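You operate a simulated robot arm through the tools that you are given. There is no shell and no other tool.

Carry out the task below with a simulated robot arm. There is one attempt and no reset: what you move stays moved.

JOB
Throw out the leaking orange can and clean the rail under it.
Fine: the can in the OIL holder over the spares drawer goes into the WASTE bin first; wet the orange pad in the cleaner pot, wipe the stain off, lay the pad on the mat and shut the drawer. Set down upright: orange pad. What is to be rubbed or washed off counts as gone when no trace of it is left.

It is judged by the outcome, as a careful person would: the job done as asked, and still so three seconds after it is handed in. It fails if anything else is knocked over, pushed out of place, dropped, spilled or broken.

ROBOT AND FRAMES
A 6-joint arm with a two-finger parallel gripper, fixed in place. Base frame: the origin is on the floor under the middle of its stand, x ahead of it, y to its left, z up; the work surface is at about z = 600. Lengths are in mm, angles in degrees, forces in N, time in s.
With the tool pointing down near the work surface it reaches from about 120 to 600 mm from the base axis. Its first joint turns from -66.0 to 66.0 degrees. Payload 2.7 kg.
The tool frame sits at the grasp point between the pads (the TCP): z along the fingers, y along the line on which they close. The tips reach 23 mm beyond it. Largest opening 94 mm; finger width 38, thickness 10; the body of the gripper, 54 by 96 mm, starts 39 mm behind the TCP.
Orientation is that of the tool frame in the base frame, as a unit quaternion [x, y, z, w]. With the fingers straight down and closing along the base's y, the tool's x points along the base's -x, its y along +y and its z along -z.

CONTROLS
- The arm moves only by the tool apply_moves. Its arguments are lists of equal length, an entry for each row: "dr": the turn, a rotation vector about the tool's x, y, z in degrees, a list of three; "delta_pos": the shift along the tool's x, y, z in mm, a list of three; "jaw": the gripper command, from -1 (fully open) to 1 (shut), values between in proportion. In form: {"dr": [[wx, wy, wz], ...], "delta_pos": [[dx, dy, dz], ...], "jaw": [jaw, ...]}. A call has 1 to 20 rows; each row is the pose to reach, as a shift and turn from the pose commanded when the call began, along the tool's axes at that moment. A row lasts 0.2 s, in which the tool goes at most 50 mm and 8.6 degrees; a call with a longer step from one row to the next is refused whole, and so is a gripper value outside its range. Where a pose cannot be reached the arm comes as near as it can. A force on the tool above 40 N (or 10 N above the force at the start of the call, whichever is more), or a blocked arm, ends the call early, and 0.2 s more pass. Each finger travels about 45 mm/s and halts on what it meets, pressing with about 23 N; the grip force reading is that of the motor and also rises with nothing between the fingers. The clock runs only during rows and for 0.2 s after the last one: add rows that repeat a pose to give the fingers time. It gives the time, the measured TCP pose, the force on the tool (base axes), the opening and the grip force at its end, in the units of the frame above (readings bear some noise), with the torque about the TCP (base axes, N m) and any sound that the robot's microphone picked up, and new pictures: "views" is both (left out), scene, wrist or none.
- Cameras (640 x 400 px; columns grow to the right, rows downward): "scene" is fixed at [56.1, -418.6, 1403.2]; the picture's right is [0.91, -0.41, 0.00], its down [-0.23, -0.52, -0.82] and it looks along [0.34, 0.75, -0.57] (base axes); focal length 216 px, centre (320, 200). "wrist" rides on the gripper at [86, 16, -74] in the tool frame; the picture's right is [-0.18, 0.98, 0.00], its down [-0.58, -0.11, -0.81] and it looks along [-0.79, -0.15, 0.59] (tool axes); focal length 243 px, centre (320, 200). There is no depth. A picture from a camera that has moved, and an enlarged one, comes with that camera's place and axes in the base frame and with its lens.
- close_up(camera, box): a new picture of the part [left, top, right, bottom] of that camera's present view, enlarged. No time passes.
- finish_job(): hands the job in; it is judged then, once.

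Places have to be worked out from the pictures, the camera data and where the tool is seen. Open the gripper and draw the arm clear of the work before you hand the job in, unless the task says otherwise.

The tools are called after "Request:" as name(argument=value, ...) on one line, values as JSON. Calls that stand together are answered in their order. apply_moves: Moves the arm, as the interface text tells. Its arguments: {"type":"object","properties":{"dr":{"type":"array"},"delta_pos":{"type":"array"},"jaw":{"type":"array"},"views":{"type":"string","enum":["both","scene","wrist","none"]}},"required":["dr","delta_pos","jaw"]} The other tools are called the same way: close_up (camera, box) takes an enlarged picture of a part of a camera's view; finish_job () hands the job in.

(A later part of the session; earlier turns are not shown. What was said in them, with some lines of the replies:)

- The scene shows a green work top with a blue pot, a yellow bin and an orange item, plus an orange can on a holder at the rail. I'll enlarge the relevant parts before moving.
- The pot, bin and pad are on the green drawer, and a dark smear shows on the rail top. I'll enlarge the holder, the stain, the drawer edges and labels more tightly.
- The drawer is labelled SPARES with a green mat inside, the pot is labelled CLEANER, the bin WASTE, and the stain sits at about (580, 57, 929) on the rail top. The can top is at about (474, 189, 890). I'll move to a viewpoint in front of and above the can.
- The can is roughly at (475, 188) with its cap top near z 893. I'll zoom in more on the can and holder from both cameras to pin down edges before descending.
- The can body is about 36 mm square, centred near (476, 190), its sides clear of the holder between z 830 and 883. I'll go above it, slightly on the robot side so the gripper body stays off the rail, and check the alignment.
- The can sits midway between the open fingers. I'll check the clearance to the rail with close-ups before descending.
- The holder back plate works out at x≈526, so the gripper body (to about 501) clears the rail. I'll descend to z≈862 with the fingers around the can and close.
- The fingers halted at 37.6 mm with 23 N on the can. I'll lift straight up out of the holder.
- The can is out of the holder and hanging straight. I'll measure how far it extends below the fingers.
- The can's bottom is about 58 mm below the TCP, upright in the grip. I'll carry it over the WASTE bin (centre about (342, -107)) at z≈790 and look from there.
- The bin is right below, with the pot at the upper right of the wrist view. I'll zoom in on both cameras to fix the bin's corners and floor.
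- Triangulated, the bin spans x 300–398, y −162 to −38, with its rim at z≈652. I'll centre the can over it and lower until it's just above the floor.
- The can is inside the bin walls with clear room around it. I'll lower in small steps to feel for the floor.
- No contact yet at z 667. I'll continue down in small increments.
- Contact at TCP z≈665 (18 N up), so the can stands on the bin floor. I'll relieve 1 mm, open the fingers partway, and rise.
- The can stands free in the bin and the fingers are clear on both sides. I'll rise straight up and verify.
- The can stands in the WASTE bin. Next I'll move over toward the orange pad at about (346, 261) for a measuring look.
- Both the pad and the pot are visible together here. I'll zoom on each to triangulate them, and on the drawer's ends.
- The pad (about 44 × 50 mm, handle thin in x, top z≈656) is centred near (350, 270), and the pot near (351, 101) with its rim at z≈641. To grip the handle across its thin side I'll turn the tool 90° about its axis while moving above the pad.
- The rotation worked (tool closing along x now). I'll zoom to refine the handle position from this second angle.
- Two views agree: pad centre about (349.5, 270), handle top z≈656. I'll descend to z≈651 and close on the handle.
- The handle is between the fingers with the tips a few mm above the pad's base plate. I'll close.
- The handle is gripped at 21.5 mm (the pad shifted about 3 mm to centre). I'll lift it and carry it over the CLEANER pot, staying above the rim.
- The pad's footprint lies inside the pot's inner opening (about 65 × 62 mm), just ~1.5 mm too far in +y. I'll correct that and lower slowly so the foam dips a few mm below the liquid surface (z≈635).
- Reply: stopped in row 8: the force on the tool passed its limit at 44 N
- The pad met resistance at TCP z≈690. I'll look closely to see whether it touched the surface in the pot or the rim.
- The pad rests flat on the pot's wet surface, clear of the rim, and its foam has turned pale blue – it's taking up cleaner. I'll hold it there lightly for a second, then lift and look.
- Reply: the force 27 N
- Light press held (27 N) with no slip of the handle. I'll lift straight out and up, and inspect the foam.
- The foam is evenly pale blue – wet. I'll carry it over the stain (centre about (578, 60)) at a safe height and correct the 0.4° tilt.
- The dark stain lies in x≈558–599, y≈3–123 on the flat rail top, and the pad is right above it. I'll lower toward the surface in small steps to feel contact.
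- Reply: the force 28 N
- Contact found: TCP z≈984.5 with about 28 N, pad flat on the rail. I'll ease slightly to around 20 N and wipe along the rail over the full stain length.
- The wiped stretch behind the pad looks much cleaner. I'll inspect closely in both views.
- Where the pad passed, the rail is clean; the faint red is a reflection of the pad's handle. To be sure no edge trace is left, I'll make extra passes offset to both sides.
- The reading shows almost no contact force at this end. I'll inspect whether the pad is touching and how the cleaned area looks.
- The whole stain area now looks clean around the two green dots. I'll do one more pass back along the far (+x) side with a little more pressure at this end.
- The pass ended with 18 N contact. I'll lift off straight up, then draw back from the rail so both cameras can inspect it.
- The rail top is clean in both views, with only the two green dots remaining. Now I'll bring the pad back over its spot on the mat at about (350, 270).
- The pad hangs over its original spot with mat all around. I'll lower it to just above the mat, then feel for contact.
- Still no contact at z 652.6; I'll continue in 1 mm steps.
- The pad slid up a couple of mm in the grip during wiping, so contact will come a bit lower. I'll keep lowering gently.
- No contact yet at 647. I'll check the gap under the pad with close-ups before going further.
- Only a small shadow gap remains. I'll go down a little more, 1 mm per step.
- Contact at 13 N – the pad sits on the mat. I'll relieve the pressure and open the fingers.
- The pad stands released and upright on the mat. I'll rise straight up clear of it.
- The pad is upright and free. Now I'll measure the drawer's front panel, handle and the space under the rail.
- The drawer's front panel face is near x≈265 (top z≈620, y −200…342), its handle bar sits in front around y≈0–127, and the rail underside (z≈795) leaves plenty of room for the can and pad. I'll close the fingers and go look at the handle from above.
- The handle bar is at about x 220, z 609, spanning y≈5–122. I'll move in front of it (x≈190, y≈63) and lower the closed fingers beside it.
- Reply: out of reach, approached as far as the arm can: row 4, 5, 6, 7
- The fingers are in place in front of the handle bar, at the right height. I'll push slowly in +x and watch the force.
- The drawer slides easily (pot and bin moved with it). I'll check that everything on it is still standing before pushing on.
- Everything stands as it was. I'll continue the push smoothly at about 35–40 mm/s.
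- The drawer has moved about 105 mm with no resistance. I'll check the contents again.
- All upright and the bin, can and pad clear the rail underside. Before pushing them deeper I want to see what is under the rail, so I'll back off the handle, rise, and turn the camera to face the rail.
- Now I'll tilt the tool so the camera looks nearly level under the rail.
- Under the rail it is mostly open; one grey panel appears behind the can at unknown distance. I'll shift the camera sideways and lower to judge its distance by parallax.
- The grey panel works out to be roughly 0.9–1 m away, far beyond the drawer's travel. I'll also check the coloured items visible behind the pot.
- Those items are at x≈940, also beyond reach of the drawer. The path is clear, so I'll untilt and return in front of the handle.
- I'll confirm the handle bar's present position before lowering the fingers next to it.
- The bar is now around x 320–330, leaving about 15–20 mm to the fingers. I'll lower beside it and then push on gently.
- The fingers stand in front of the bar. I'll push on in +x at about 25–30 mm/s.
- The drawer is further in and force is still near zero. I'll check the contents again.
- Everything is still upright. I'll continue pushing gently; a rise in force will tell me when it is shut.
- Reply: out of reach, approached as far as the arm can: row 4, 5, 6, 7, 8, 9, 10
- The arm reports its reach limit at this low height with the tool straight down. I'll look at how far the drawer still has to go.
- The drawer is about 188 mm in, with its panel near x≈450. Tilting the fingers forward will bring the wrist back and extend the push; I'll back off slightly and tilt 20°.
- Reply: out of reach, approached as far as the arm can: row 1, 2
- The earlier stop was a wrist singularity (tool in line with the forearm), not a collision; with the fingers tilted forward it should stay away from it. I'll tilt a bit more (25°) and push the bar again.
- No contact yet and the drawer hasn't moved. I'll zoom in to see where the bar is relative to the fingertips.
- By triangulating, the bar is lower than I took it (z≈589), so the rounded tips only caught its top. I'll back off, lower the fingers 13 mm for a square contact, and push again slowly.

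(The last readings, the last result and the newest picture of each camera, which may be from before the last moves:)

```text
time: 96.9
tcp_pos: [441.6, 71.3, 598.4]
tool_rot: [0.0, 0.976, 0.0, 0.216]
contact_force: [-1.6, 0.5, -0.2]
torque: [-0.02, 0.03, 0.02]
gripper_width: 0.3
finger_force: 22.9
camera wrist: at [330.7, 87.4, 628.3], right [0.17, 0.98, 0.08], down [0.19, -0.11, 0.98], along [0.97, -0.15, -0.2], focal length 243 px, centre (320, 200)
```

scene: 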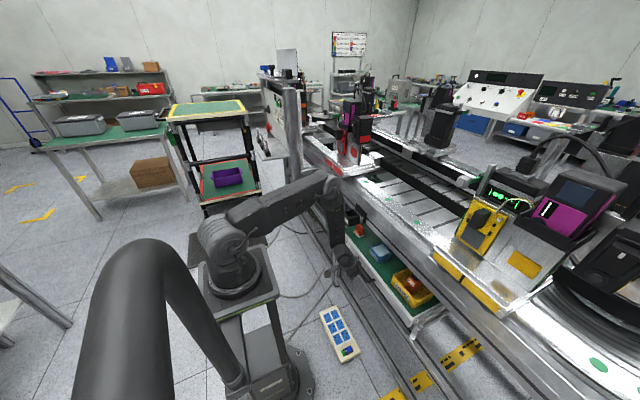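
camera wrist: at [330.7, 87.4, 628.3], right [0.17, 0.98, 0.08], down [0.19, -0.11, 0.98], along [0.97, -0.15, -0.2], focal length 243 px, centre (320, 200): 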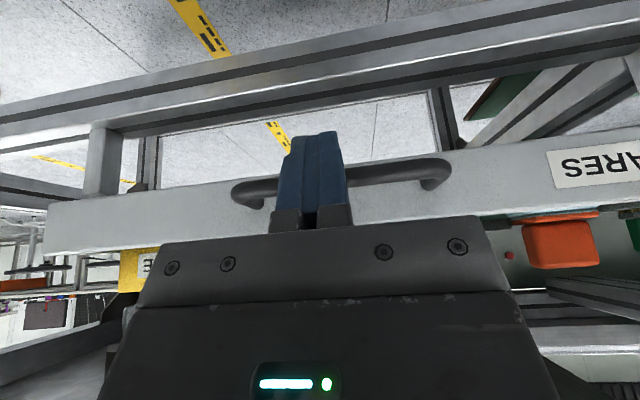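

The drawer moved on in; contents still look in place. I'll check closely before the last stretch.

Request:
close_up(camera="scene", box=[330, 200, 460, 340])

Request:
close_up(camera="wrist", box=[0, 100, 320, 300])

Request:
close_up(camera="wrist", box=[320, 60, 640, 260])

```text
2.86 times, centred on (395, 270) of scene
camera zoom: at [56.0, -418.6, 1403.2], right [0.91, -0.41, 0.0], down [-0.23, -0.52, -0.82], along [0.34, 0.75, -0.57], focal length 616 px, centre (106, 0)
```

zoom: 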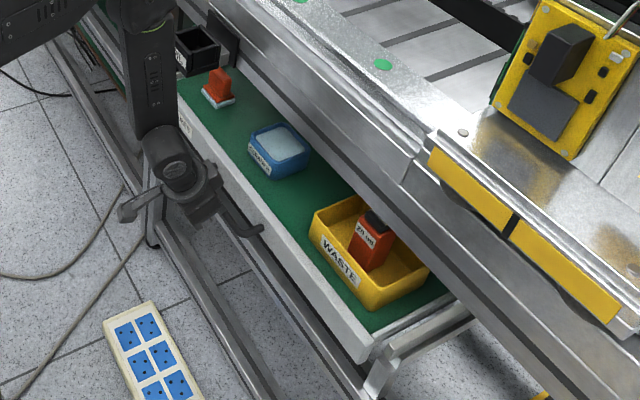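

```text
2.00 times, centred on (160, 200) of wrist
camera zoom: at [330.7, 87.4, 628.3], right [0.17, 0.98, 0.08], down [0.19, -0.11, 0.98], along [0.97, -0.15, -0.2], focal length 485 px, centre (640, 200)
```

zoom: 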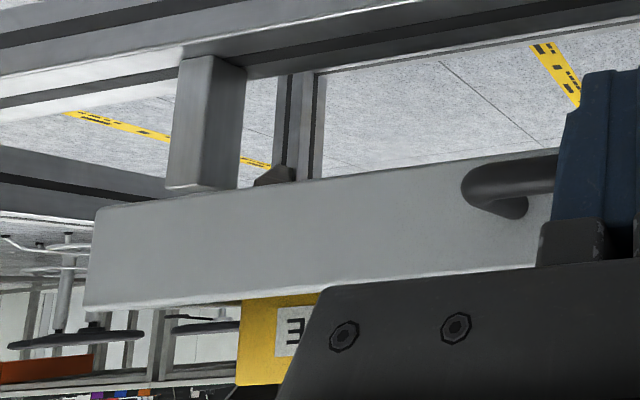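

```text
2.00 times, centred on (480, 160) of wrist
camera zoom: at [330.7, 87.4, 628.3], right [0.17, 0.98, 0.08], down [0.19, -0.11, 0.98], along [0.97, -0.15, -0.2], focal length 485 px, centre (0, 280)
```

zoom: 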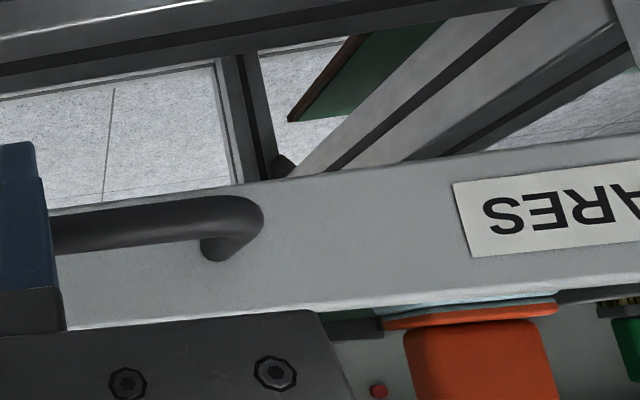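

All is upright and the panel is near x≈508, still moving freely. I'll push the last stretch slowly until the drawer reaches its stop.

Request:
apply_moves(dr=[[0, 0, 0], [0, 0, 0], [0, 0, 0], [0, 0, 0], [0, 0, 0], [0, 0, 0], [0, 0, 0], [0, 0, 0]], delta_pos=[[-2.7, 0, 1.3], [-6.3, 0, 3], [-10, 0, 4.6], [-13.6, 0, 6.3], [-17.2, 0, 8], [-20.8, 0, 9.7], [-23.6, 0, 11], [-24.5, 0, 11.4]], jaw=[1, 1, 1, 1, 1, 1, 1, 1], views="both")

```text
time: 98.7
tcp_pos: [461.1, 70.5, 593.8]
tool_rot: [0.0, 0.978, 0.002, 0.207]
contact_force: [-26.0, 5.2, -9.1]
torque: [-0.3, 0.43, -0.02]
gripper_width: 0.1
finger_force: 23.4
camera wrist: at [351.0, 86.2, 625.3], right [0.17, 0.98, 0.08], down [0.21, -0.11, 0.97], along [0.96, -0.15, -0.22], focal length 243 px, centre (320, 200)
```

scene: 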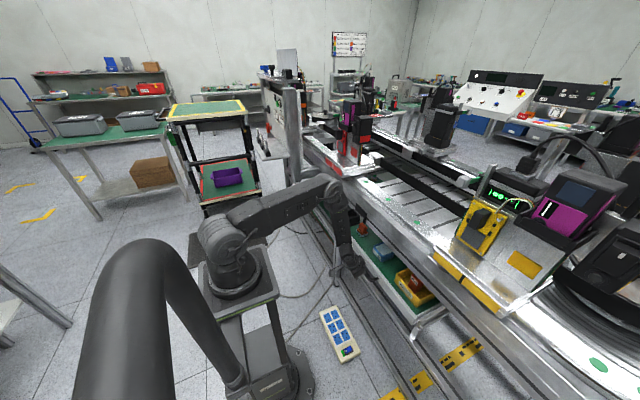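
wrist: 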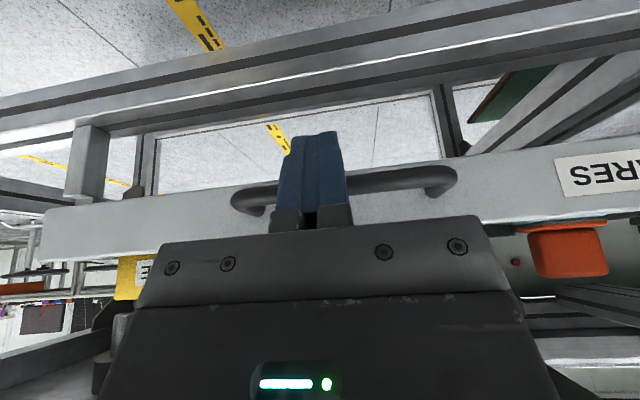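

Resistance of 26 N at x≈461 puts the panel about flush with the frame (x≈527). I'll look closely to confirm it's the drawer's stop and nothing inside is caught.

Request:
close_up(camera="scene", box=[330, 200, 460, 340])

Request:
close_up(camera="wrist", box=[0, 100, 320, 300])

Request:
close_up(camera="wrist", box=[440, 120, 640, 300])

```text
2.86 times, centred on (395, 270) of scene
camera zoom: at [55.8, -418.5, 1403.2], right [0.91, -0.41, 0.0], down [-0.23, -0.52, -0.82], along [0.34, 0.75, -0.57], focal length 616 px, centre (106, 0)
```

zoom: 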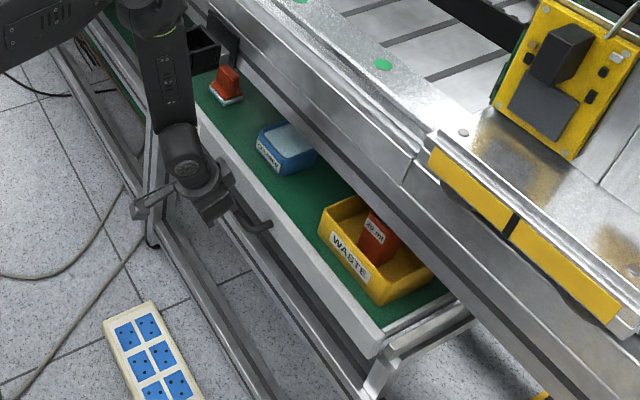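

```text
2.00 times, centred on (160, 200) of wrist
camera zoom: at [351.0, 86.2, 625.3], right [0.17, 0.98, 0.08], down [0.21, -0.11, 0.97], along [0.96, -0.15, -0.22], focal length 485 px, centre (640, 200)
```

zoom: 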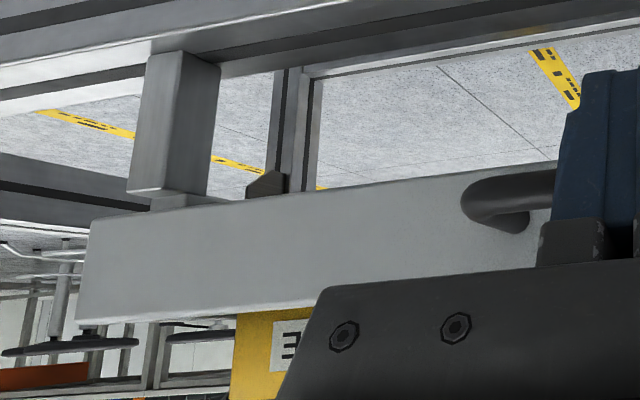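

```text
2.22 times, centred on (540, 210) of wrist
camera zoom: at [351.0, 86.2, 625.3], right [0.17, 0.98, 0.08], down [0.21, -0.11, 0.97], along [0.96, -0.15, -0.22], focal length 539 px, centre (-169, 178)
```

zoom: 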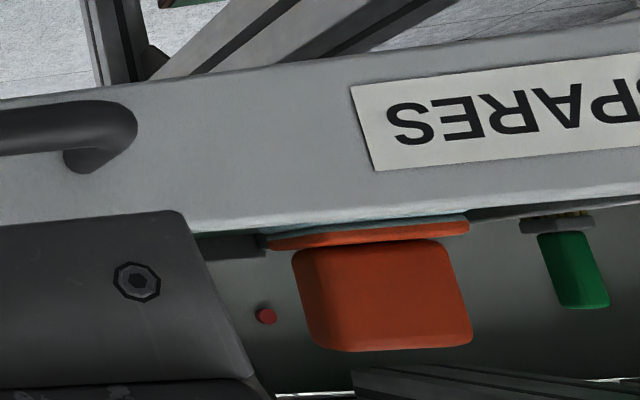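

The drawer is hard against its stop with all items upright. I'll give one more light nudge to make sure it's fully shut, then watch for movement.

Request:
apply_moves(dr=[[0, 0, 0], [0, 0, 0], [0, 0, 0]], delta_pos=[[-1.4, 0, 0.6], [-2.3, 0, 1], [-2.3, 0, 1]], jaw=[1, 1, 1], views="none")

```text
time: 99.5
tcp_pos: [463.0, 70.9, 592.7]
tool_rot: [0.0, 0.979, 0.0, 0.204]
contact_force: [-36.8, -2.5, 0.8]
torque: [-0.05, 0.25, -0.03]
gripper_width: 0.1
finger_force: 22.6
```

Force rises stiffly with no real travel – the drawer is shut. I'll back straight off the handle and rise clear.

Request:
apply_moves(dr=[[0, 0, 0], [0, 0, 0], [0, 0, 0], [0, 0, 0], [0, 0, 0], [0, 0, 0], [0, 0, 0], [0, 0, 0], [0, 0, 0], [0, 0, 0], [0, 0, 0]], delta_pos=[[4.5, 0, -2.1], [12, 0, -5.6], [24, 0, -11.2], [40.8, 0, -19], [54.4, 0, -25.4], [55, 0, -47.7], [51.4, 0, -79.1], [41.1, 0, -113], [28.7, 0, -151.3], [11.8, 0, -187.6], [-2.9, 0, -219.3]], jaw=[1, 1, 1, 1, 1, 1, 1, 1, 1, 1, 1], views="both")

```text
time: 101.9
tcp_pos: [380.1, 73.8, 795.5]
tool_rot: [0.0, 0.976, 0.0, 0.216]
contact_force: [0.2, 0.2, 0.2]
torque: [0.01, 0.02, 0.01]
gripper_width: 0.2
finger_force: 22.8
camera wrist: at [269.1, 89.0, 826.9], right [0.17, 0.98, 0.08], down [0.19, -0.11, 0.98], along [0.97, -0.15, -0.2], focal length 243 px, centre (320, 200)
```

scene: 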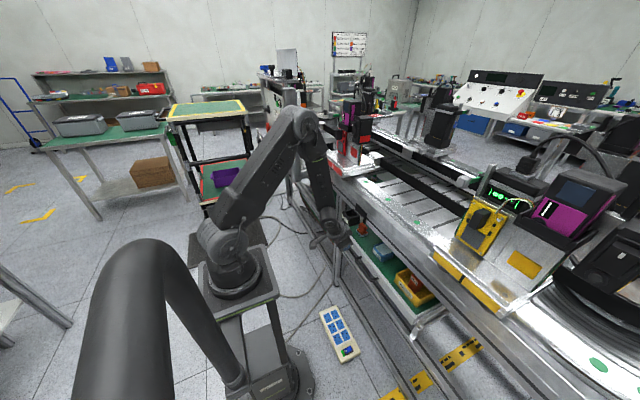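
wrist: 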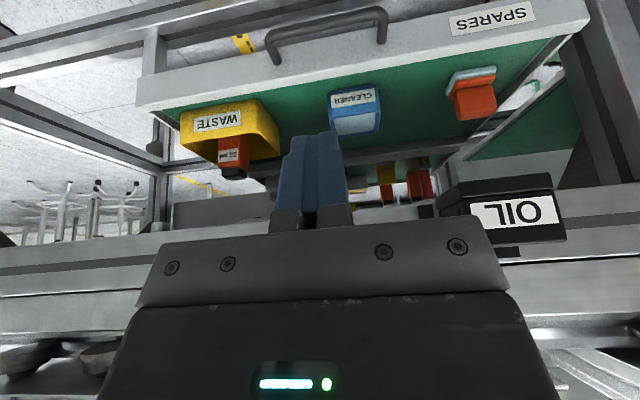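

The drawer is in, with bin, can, pot and pad all upright. I'll inspect details in both views.

Request:
close_up(camera="wrist", box=[120, 0, 620, 220])

Request:
close_up(camera="scene", box=[330, 200, 460, 340])

Request:
close_up(camera="wrist", box=[540, 0, 640, 120])

Request:
close_up(camera="wrist", box=[110, 20, 250, 200])

```text
1.28 times, centred on (370, 110) of wrist
camera zoom: at [269.1, 89.0, 826.9], right [0.17, 0.98, 0.08], down [0.19, -0.11, 0.98], along [0.97, -0.15, -0.2], focal length 311 px, centre (256, 315)
```

zoom: 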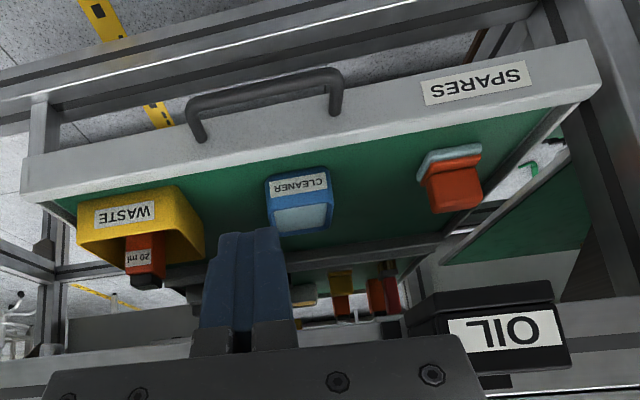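

```text
2.86 times, centred on (395, 270) of scene
camera zoom: at [56.1, -418.6, 1403.2], right [0.91, -0.41, 0.0], down [-0.23, -0.52, -0.82], along [0.34, 0.75, -0.57], focal length 616 px, centre (106, 0)
```

zoom: 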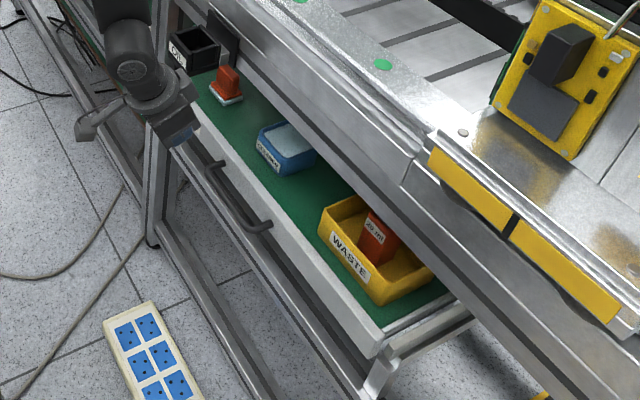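

```text
3.33 times, centred on (590, 60) of wrist
camera zoom: at [269.1, 89.0, 826.9], right [0.17, 0.98, 0.08], down [0.19, -0.11, 0.98], along [0.97, -0.15, -0.2], focal length 809 px, centre (-580, 667)
```

zoom: 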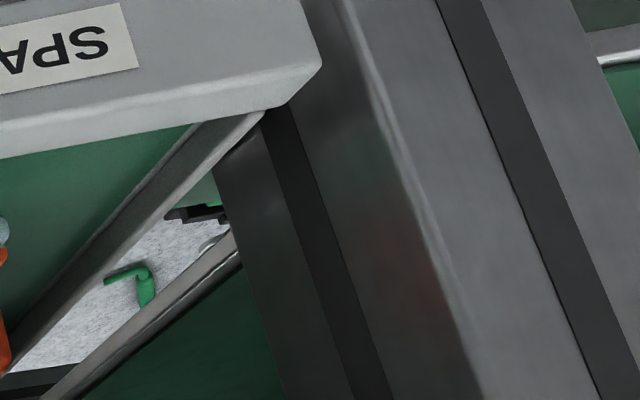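

```text
2.22 times, centred on (180, 110) of wrist
camera zoom: at [269.1, 89.0, 826.9], right [0.17, 0.98, 0.08], down [0.19, -0.11, 0.98], along [0.97, -0.15, -0.2], focal length 539 px, centre (631, 400)
```

zoom: 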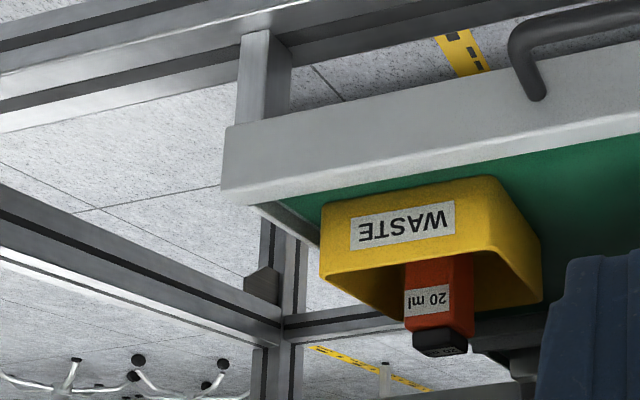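

The front panel is seated against the frame post and everything inside is standing. I'll return to the high starting pose, opening the gripper, and take a last look at the rail from there.

Request:
apply_moves(dr=[[0, 0, 0], [0, 2, 0], [0, 4, 0], [0, 6, 0], [0, 8, 0], [0, 10, 0], [0, 12, 0], [0, 14, 0], [0, 16, 0], [0, 18, 0], [0, 20, 0], [0, 22, 0], [0, 24, 0], [0, 25, 0], [0, 25, 0]], delta_pos=[[-6, 3, -14], [-16, 10, -38], [-29, 20, -68], [-42, 31, -99], [-55, 43, -130], [-68, 55, -161], [-81, 67, -192], [-94, 79, -223], [-107, 91, -254], [-120, 103, -285], [-133, 115, -316], [-146, 127, -347], [-157, 138, -375], [-164, 146, -392], [-165.4, 148, -397.3]], jaw=[1, 1, 1, 1, 0.5, 0, -0.5, -1, -1, -1, -1, -1, -1, -1, -1], views="both")

```text
time: 105.1
tcp_pos: [360.0, 212.7, 1219.0]
tool_rot: [0.001, 0.99, -0.12, 0.073]
contact_force: [0.4, 0.1, -0.3]
torque: [-0.02, 0.02, 0.0]
gripper_width: 93.9
finger_force: 0.1
out of reach, approached as far as the arm can: row 2, 5, 6, 7, 8, 9, 10, 11, 12, 13, 14, 15
camera wrist: at [262.8, 245.1, 1273.7], right [0.2, 0.96, -0.21], down [0.46, 0.1, 0.88], along [0.87, -0.27, -0.42], focal length 243 px, centre (320, 200)
```

scene: 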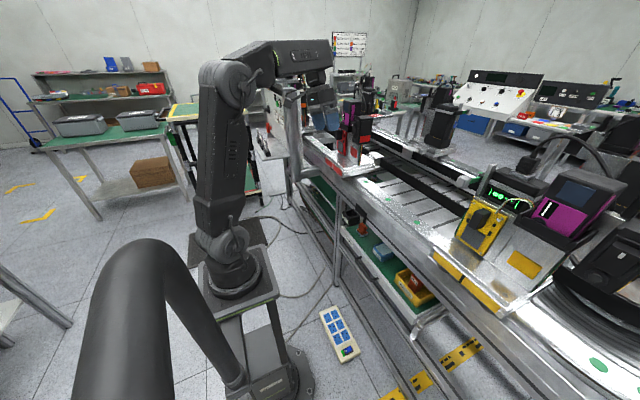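
wrist: 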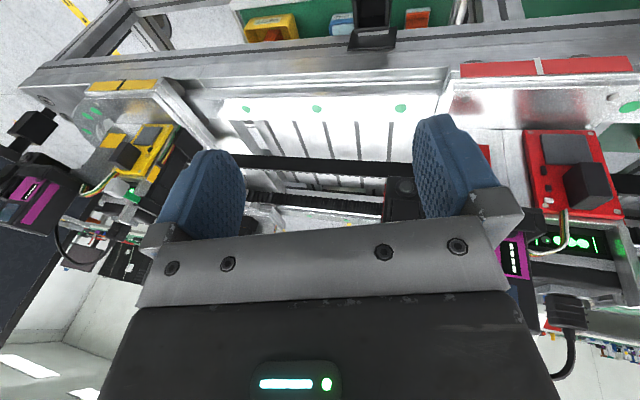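

The gripper is open and high, well clear. I'll take a final close look at the rail and the drawer.

Request:
close_up(camera="wrist", box=[190, 70, 450, 190])

Request:
close_up(camera="wrist", box=[215, 85, 335, 135])

Request:
close_up(camera="scene", box=[370, 180, 450, 230])

Request:
close_up(camera="scene", box=[330, 200, 450, 340])

```text
2.46 times, centred on (320, 130) of wrist
camera zoom: at [262.8, 245.1, 1273.7], right [0.2, 0.96, -0.21], down [0.46, 0.1, 0.88], along [0.87, -0.27, -0.42], focal length 597 px, centre (320, 372)
```

zoom: 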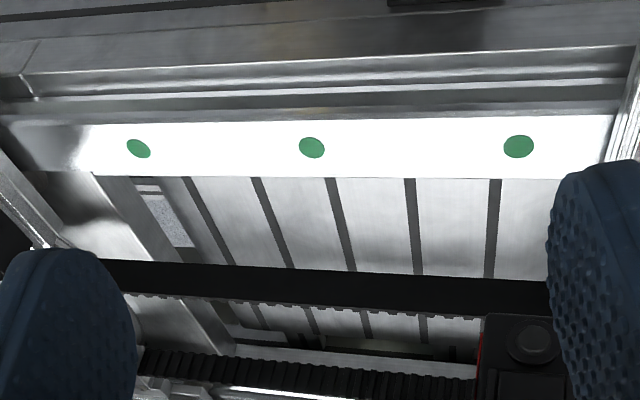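

```text
5.33 times, centred on (275, 110) of wrist
camera zoom: at [262.8, 245.1, 1273.7], right [0.2, 0.96, -0.21], down [0.46, 0.1, 0.88], along [0.87, -0.27, -0.42], focal length 1294 px, centre (560, 680)
```

zoom: 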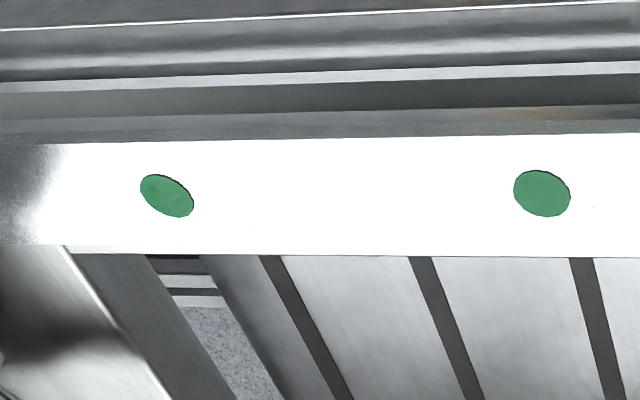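

```text
8.00 times, centred on (410, 205) of scene
camera zoom: at [56.1, -418.6, 1403.2], right [0.91, -0.41, 0.0], down [-0.23, -0.52, -0.82], along [0.34, 0.75, -0.57], focal length 1724 px, centre (-400, 160)
```

zoom: 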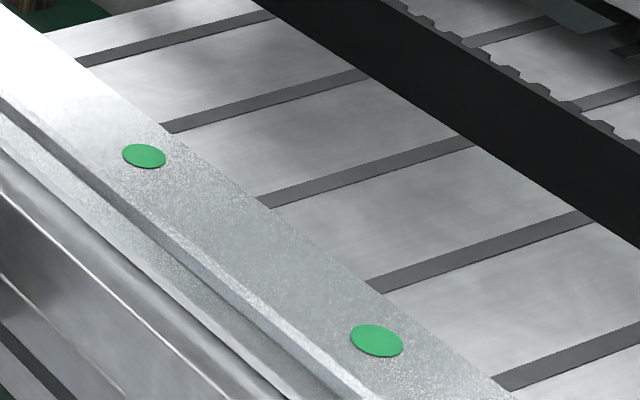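

```text
2.86 times, centred on (390, 270) of scene
camera zoom: at [56.1, -418.6, 1403.2], right [0.91, -0.41, 0.0], down [-0.23, -0.52, -0.82], along [0.34, 0.75, -0.57], focal length 616 px, centre (120, 0)
```

zoom: 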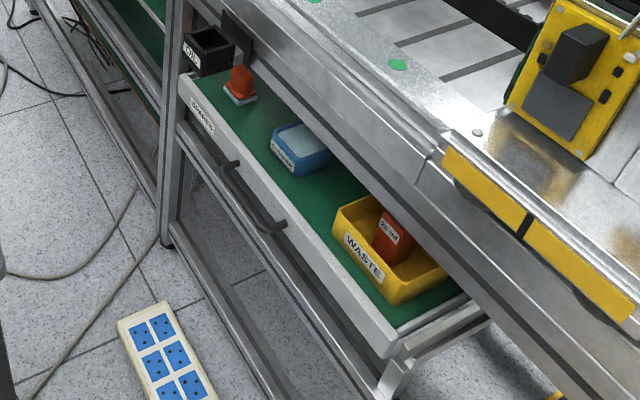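

The rail looks clean and the drawer shut. I'll do one tighter check on the wiped strip for any faint residue.

Request:
close_up(camera="scene", box=[382, 192, 414, 212])

Request:
close_up(camera="wrist", box=[255, 95, 335, 135])

```text
16.00 times, centred on (398, 202) of scene
camera zoom: at [56.1, -418.6, 1403.2], right [0.91, -0.41, 0.0], down [-0.23, -0.52, -0.82], along [0.34, 0.75, -0.57], focal length 3449 px, centre (-928, 168)
```

zoom: 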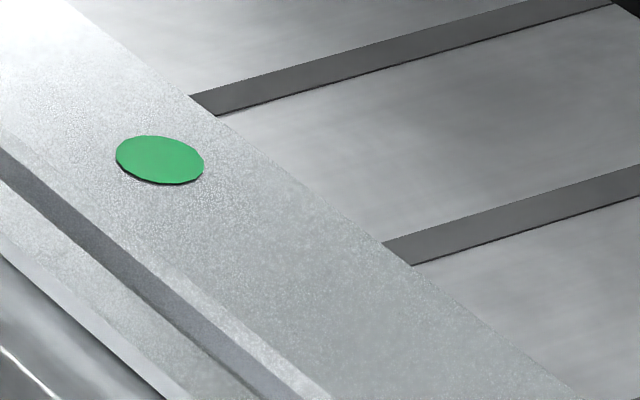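

```text
8.00 times, centred on (295, 115) of wrist
camera zoom: at [262.8, 245.1, 1273.7], right [0.2, 0.96, -0.21], down [0.46, 0.1, 0.88], along [0.87, -0.27, -0.42], focal length 1941 px, centre (520, 880)
```

zoom: 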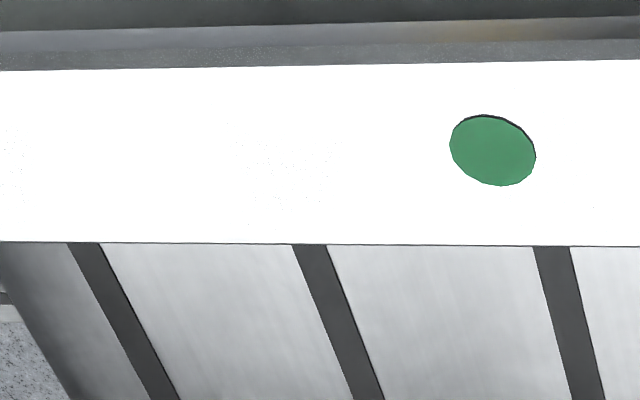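

The strip looks uniform, but glare hides detail in the wrist view. I'll straighten the tool and take one closer look at the rail from a different, glare-free angle before handing in.

Request:
apply_moves(dr=[[-4.6, 2.8, 0], [-9.2, 5.6, 0], [-13.8, 8.4, 0], [-13.8, 8.4, 0]], delta_pos=[[0, 0, 0], [0, 0, 0], [0, 0, 0], [0, 0, 0]], jaw=[-1, -1, -1, -1], views="wrist")

```text
time: 106.1
tcp_pos: [361.3, 215.8, 1219.9]
tool_rot: [0.0, 0.99, -0.12, 0.073]
contact_force: [0.5, -0.3, 1.4]
torque: [0.0, -0.01, 0.02]
gripper_width: 93.9
finger_force: 0.0
out of reach, approached as far as the arm can: row 1, 2, 3, 4
camera wrist: at [263.6, 247.2, 1274.8], right [0.2, 0.96, -0.21], down [0.46, 0.1, 0.88], along [0.87, -0.27, -0.42], focal length 243 px, centre (320, 200)
```

wrist: 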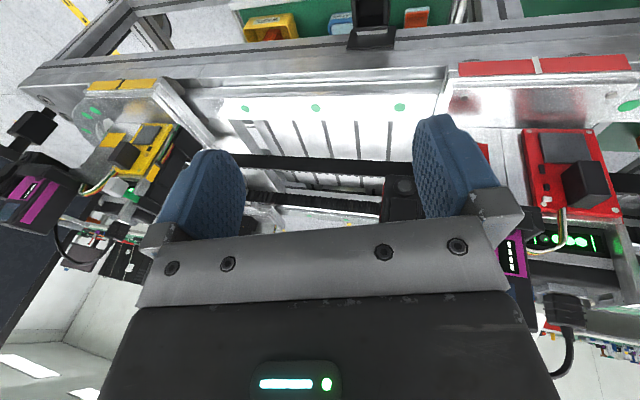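

The wrist is near a joint limit in this pose, so I'll keep this orientation and just shift the camera closer over the rail (staying well above it) for the last look.

Request:
apply_moves(dr=[[0, 0, 0], [0, 0, 0], [0, 0, 0], [0, 0, 0], [0, 0, 0], [0, 0, 0], [0, 0, 0]], delta_pos=[[-9, -16, 22], [-18, -32, 45], [-28, -50, 70], [-38, -68, 95], [-48, -86, 120], [-57, -102, 142], [-60.8, -108.5, 150.5]], jaw=[-1, -1, -1, -1, -1, -1, -1], views="both")

```text
time: 107.7
tcp_pos: [442.3, 75.8, 1107.4]
tool_rot: [0.001, 0.99, -0.121, 0.073]
contact_force: [-0.3, 0.4, -0.5]
torque: [0.01, 0.01, 0.01]
gripper_width: 93.9
finger_force: 0.0
camera wrist: at [344.5, 107.0, 1162.4], right [0.2, 0.96, -0.21], down [0.46, 0.1, 0.88], along [0.87, -0.27, -0.42], focal length 243 px, centre (320, 200)
```

scene: 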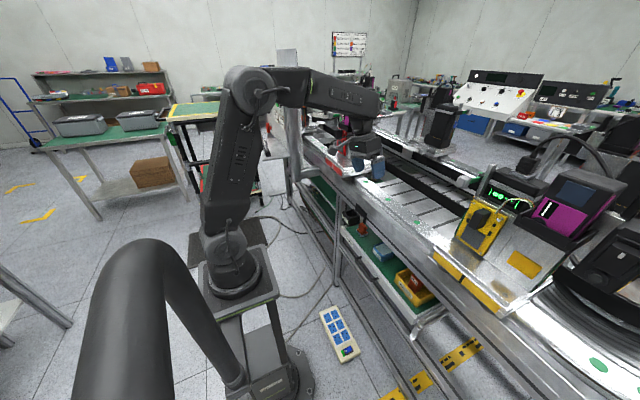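
wrist: 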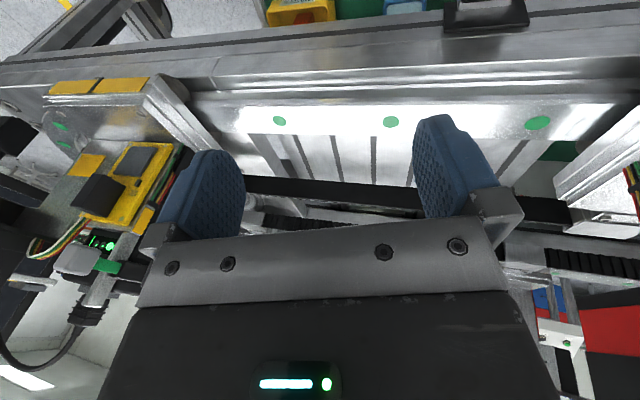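

Request:
close_up(camera="wrist", box=[260, 90, 420, 150])

Request:
close_up(camera="wrist", box=[300, 95, 400, 145])

```text
4.00 times, centred on (340, 120) of wrist
camera zoom: at [344.5, 107.0, 1162.4], right [0.2, 0.96, -0.21], down [0.46, 0.1, 0.88], along [0.87, -0.27, -0.42], focal length 970 px, centre (240, 520)
```

zoom: 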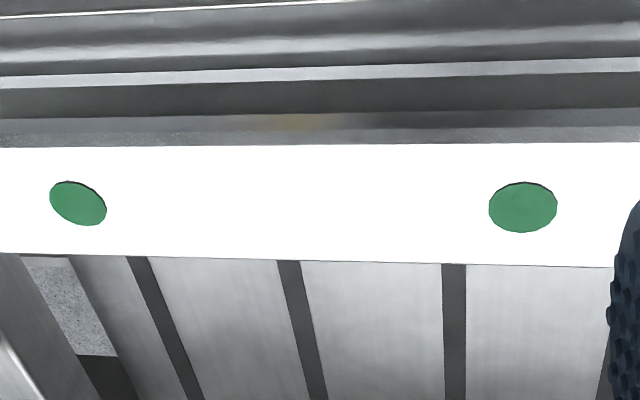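

```text
6.40 times, centred on (350, 120) of wrist
camera zoom: at [344.5, 107.0, 1162.4], right [0.2, 0.96, -0.21], down [0.46, 0.1, 0.88], along [0.87, -0.27, -0.42], focal length 1553 px, centre (128, 712)
```

zoom: 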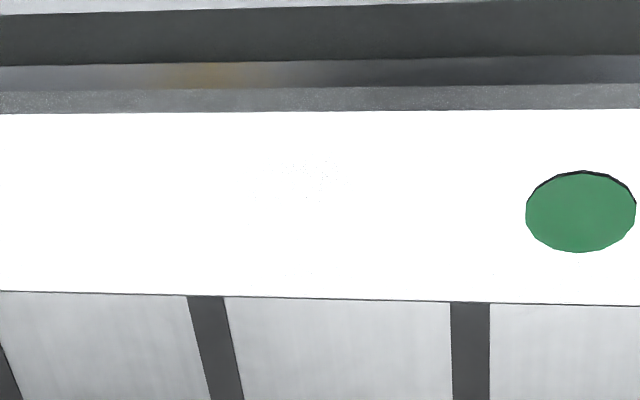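

The wiped strip is uniform with no trace, and the drawer stays shut. I'll draw the arm back clear of the work, gripper open.

Request:
apply_moves(dr=[[0, 0, 0], [0, 0, 0], [0, 0, 0], [0, 0, 0], [0, 0, 0], [0, 0, 0], [0, 0, 0]], delta_pos=[[9, 16, -22], [18, 32, -45], [28, 50, -70], [38, 68, -95], [48, 86, -120], [57, 102, -142], [60.8, 108.5, -150.5]], jaw=[-1, -1, -1, -1, -1, -1, -1], views="both")

Request:
close_up(camera="scene", box=[330, 190, 450, 340])

```text
time: 109.3
tcp_pos: [360.7, 216.3, 1219.3]
tool_rot: [0.0, 0.99, -0.12, 0.073]
contact_force: [0.2, -1.4, 0.1]
torque: [0.0, -0.03, -0.02]
gripper_width: 94.0
finger_force: 0.0
camera wrist: at [263.3, 247.5, 1273.9], right [0.2, 0.96, -0.21], down [0.46, 0.1, 0.88], along [0.87, -0.27, -0.42], focal length 243 px, centre (320, 200)
```

scene: 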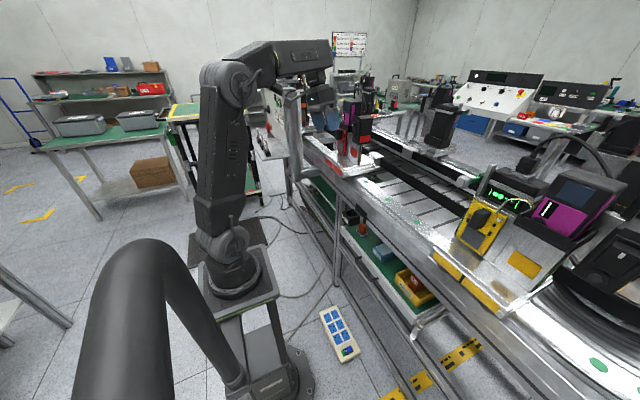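
wrist: 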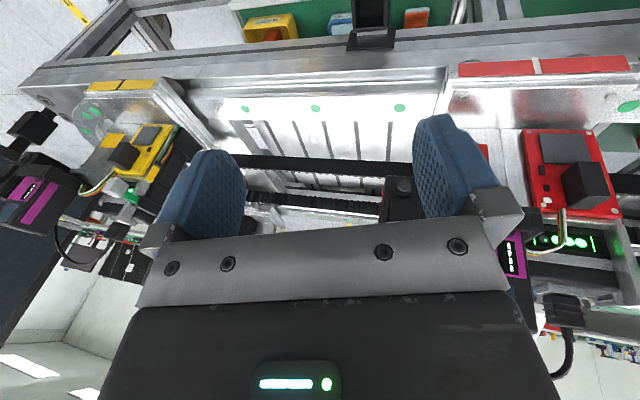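

```text
2.67 times, centred on (390, 265) of scene
camera zoom: at [56.1, -418.6, 1403.2], right [0.91, -0.41, 0.0], down [-0.23, -0.52, -0.82], along [0.34, 0.75, -0.57], focal length 575 px, centre (133, 27)
```

zoom: 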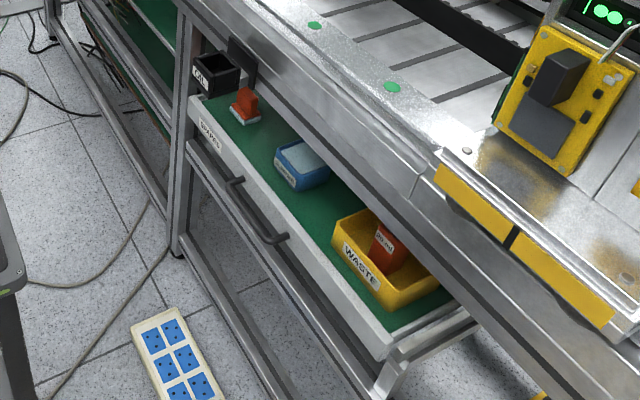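

The can stands in the WASTE bin, the stain is off the rail, the pad is upright on the mat, and the drawer is shut against its stop. The gripper is open and the arm is clear, so I'm handing the job in.

Request:
finish_job()

```text
The job is handed in.
```

The job is done and handed in. I don't have the judge's result.

- **Can:** it is out of the OIL holder and standing upright in the WASTE bin.
- **Stain:** I wet the orange pad in the cleaner pot and wiped the rail three times along its length. The last close-ups from both cameras show no trace, only the green dots that were already on the rail. Glare hid some detail in the gripper camera's view; the fixed camera showed the strip clean.
- **Pad:** it is upright on the mat, close to where it started.
- **Drawer:** I pushed it in by its handle until it hit its stop. The can, bin, pot and pad were all still standing afterwards.

While wetting the pad I pressed harder than intended, about 44 N, and the arm stopped on its force limit. The pot stayed in place and nothing spilled.

The gripper is open and the arm is high above the work. It ended tilted about 16 degrees because the wrist had reached a joint limit.
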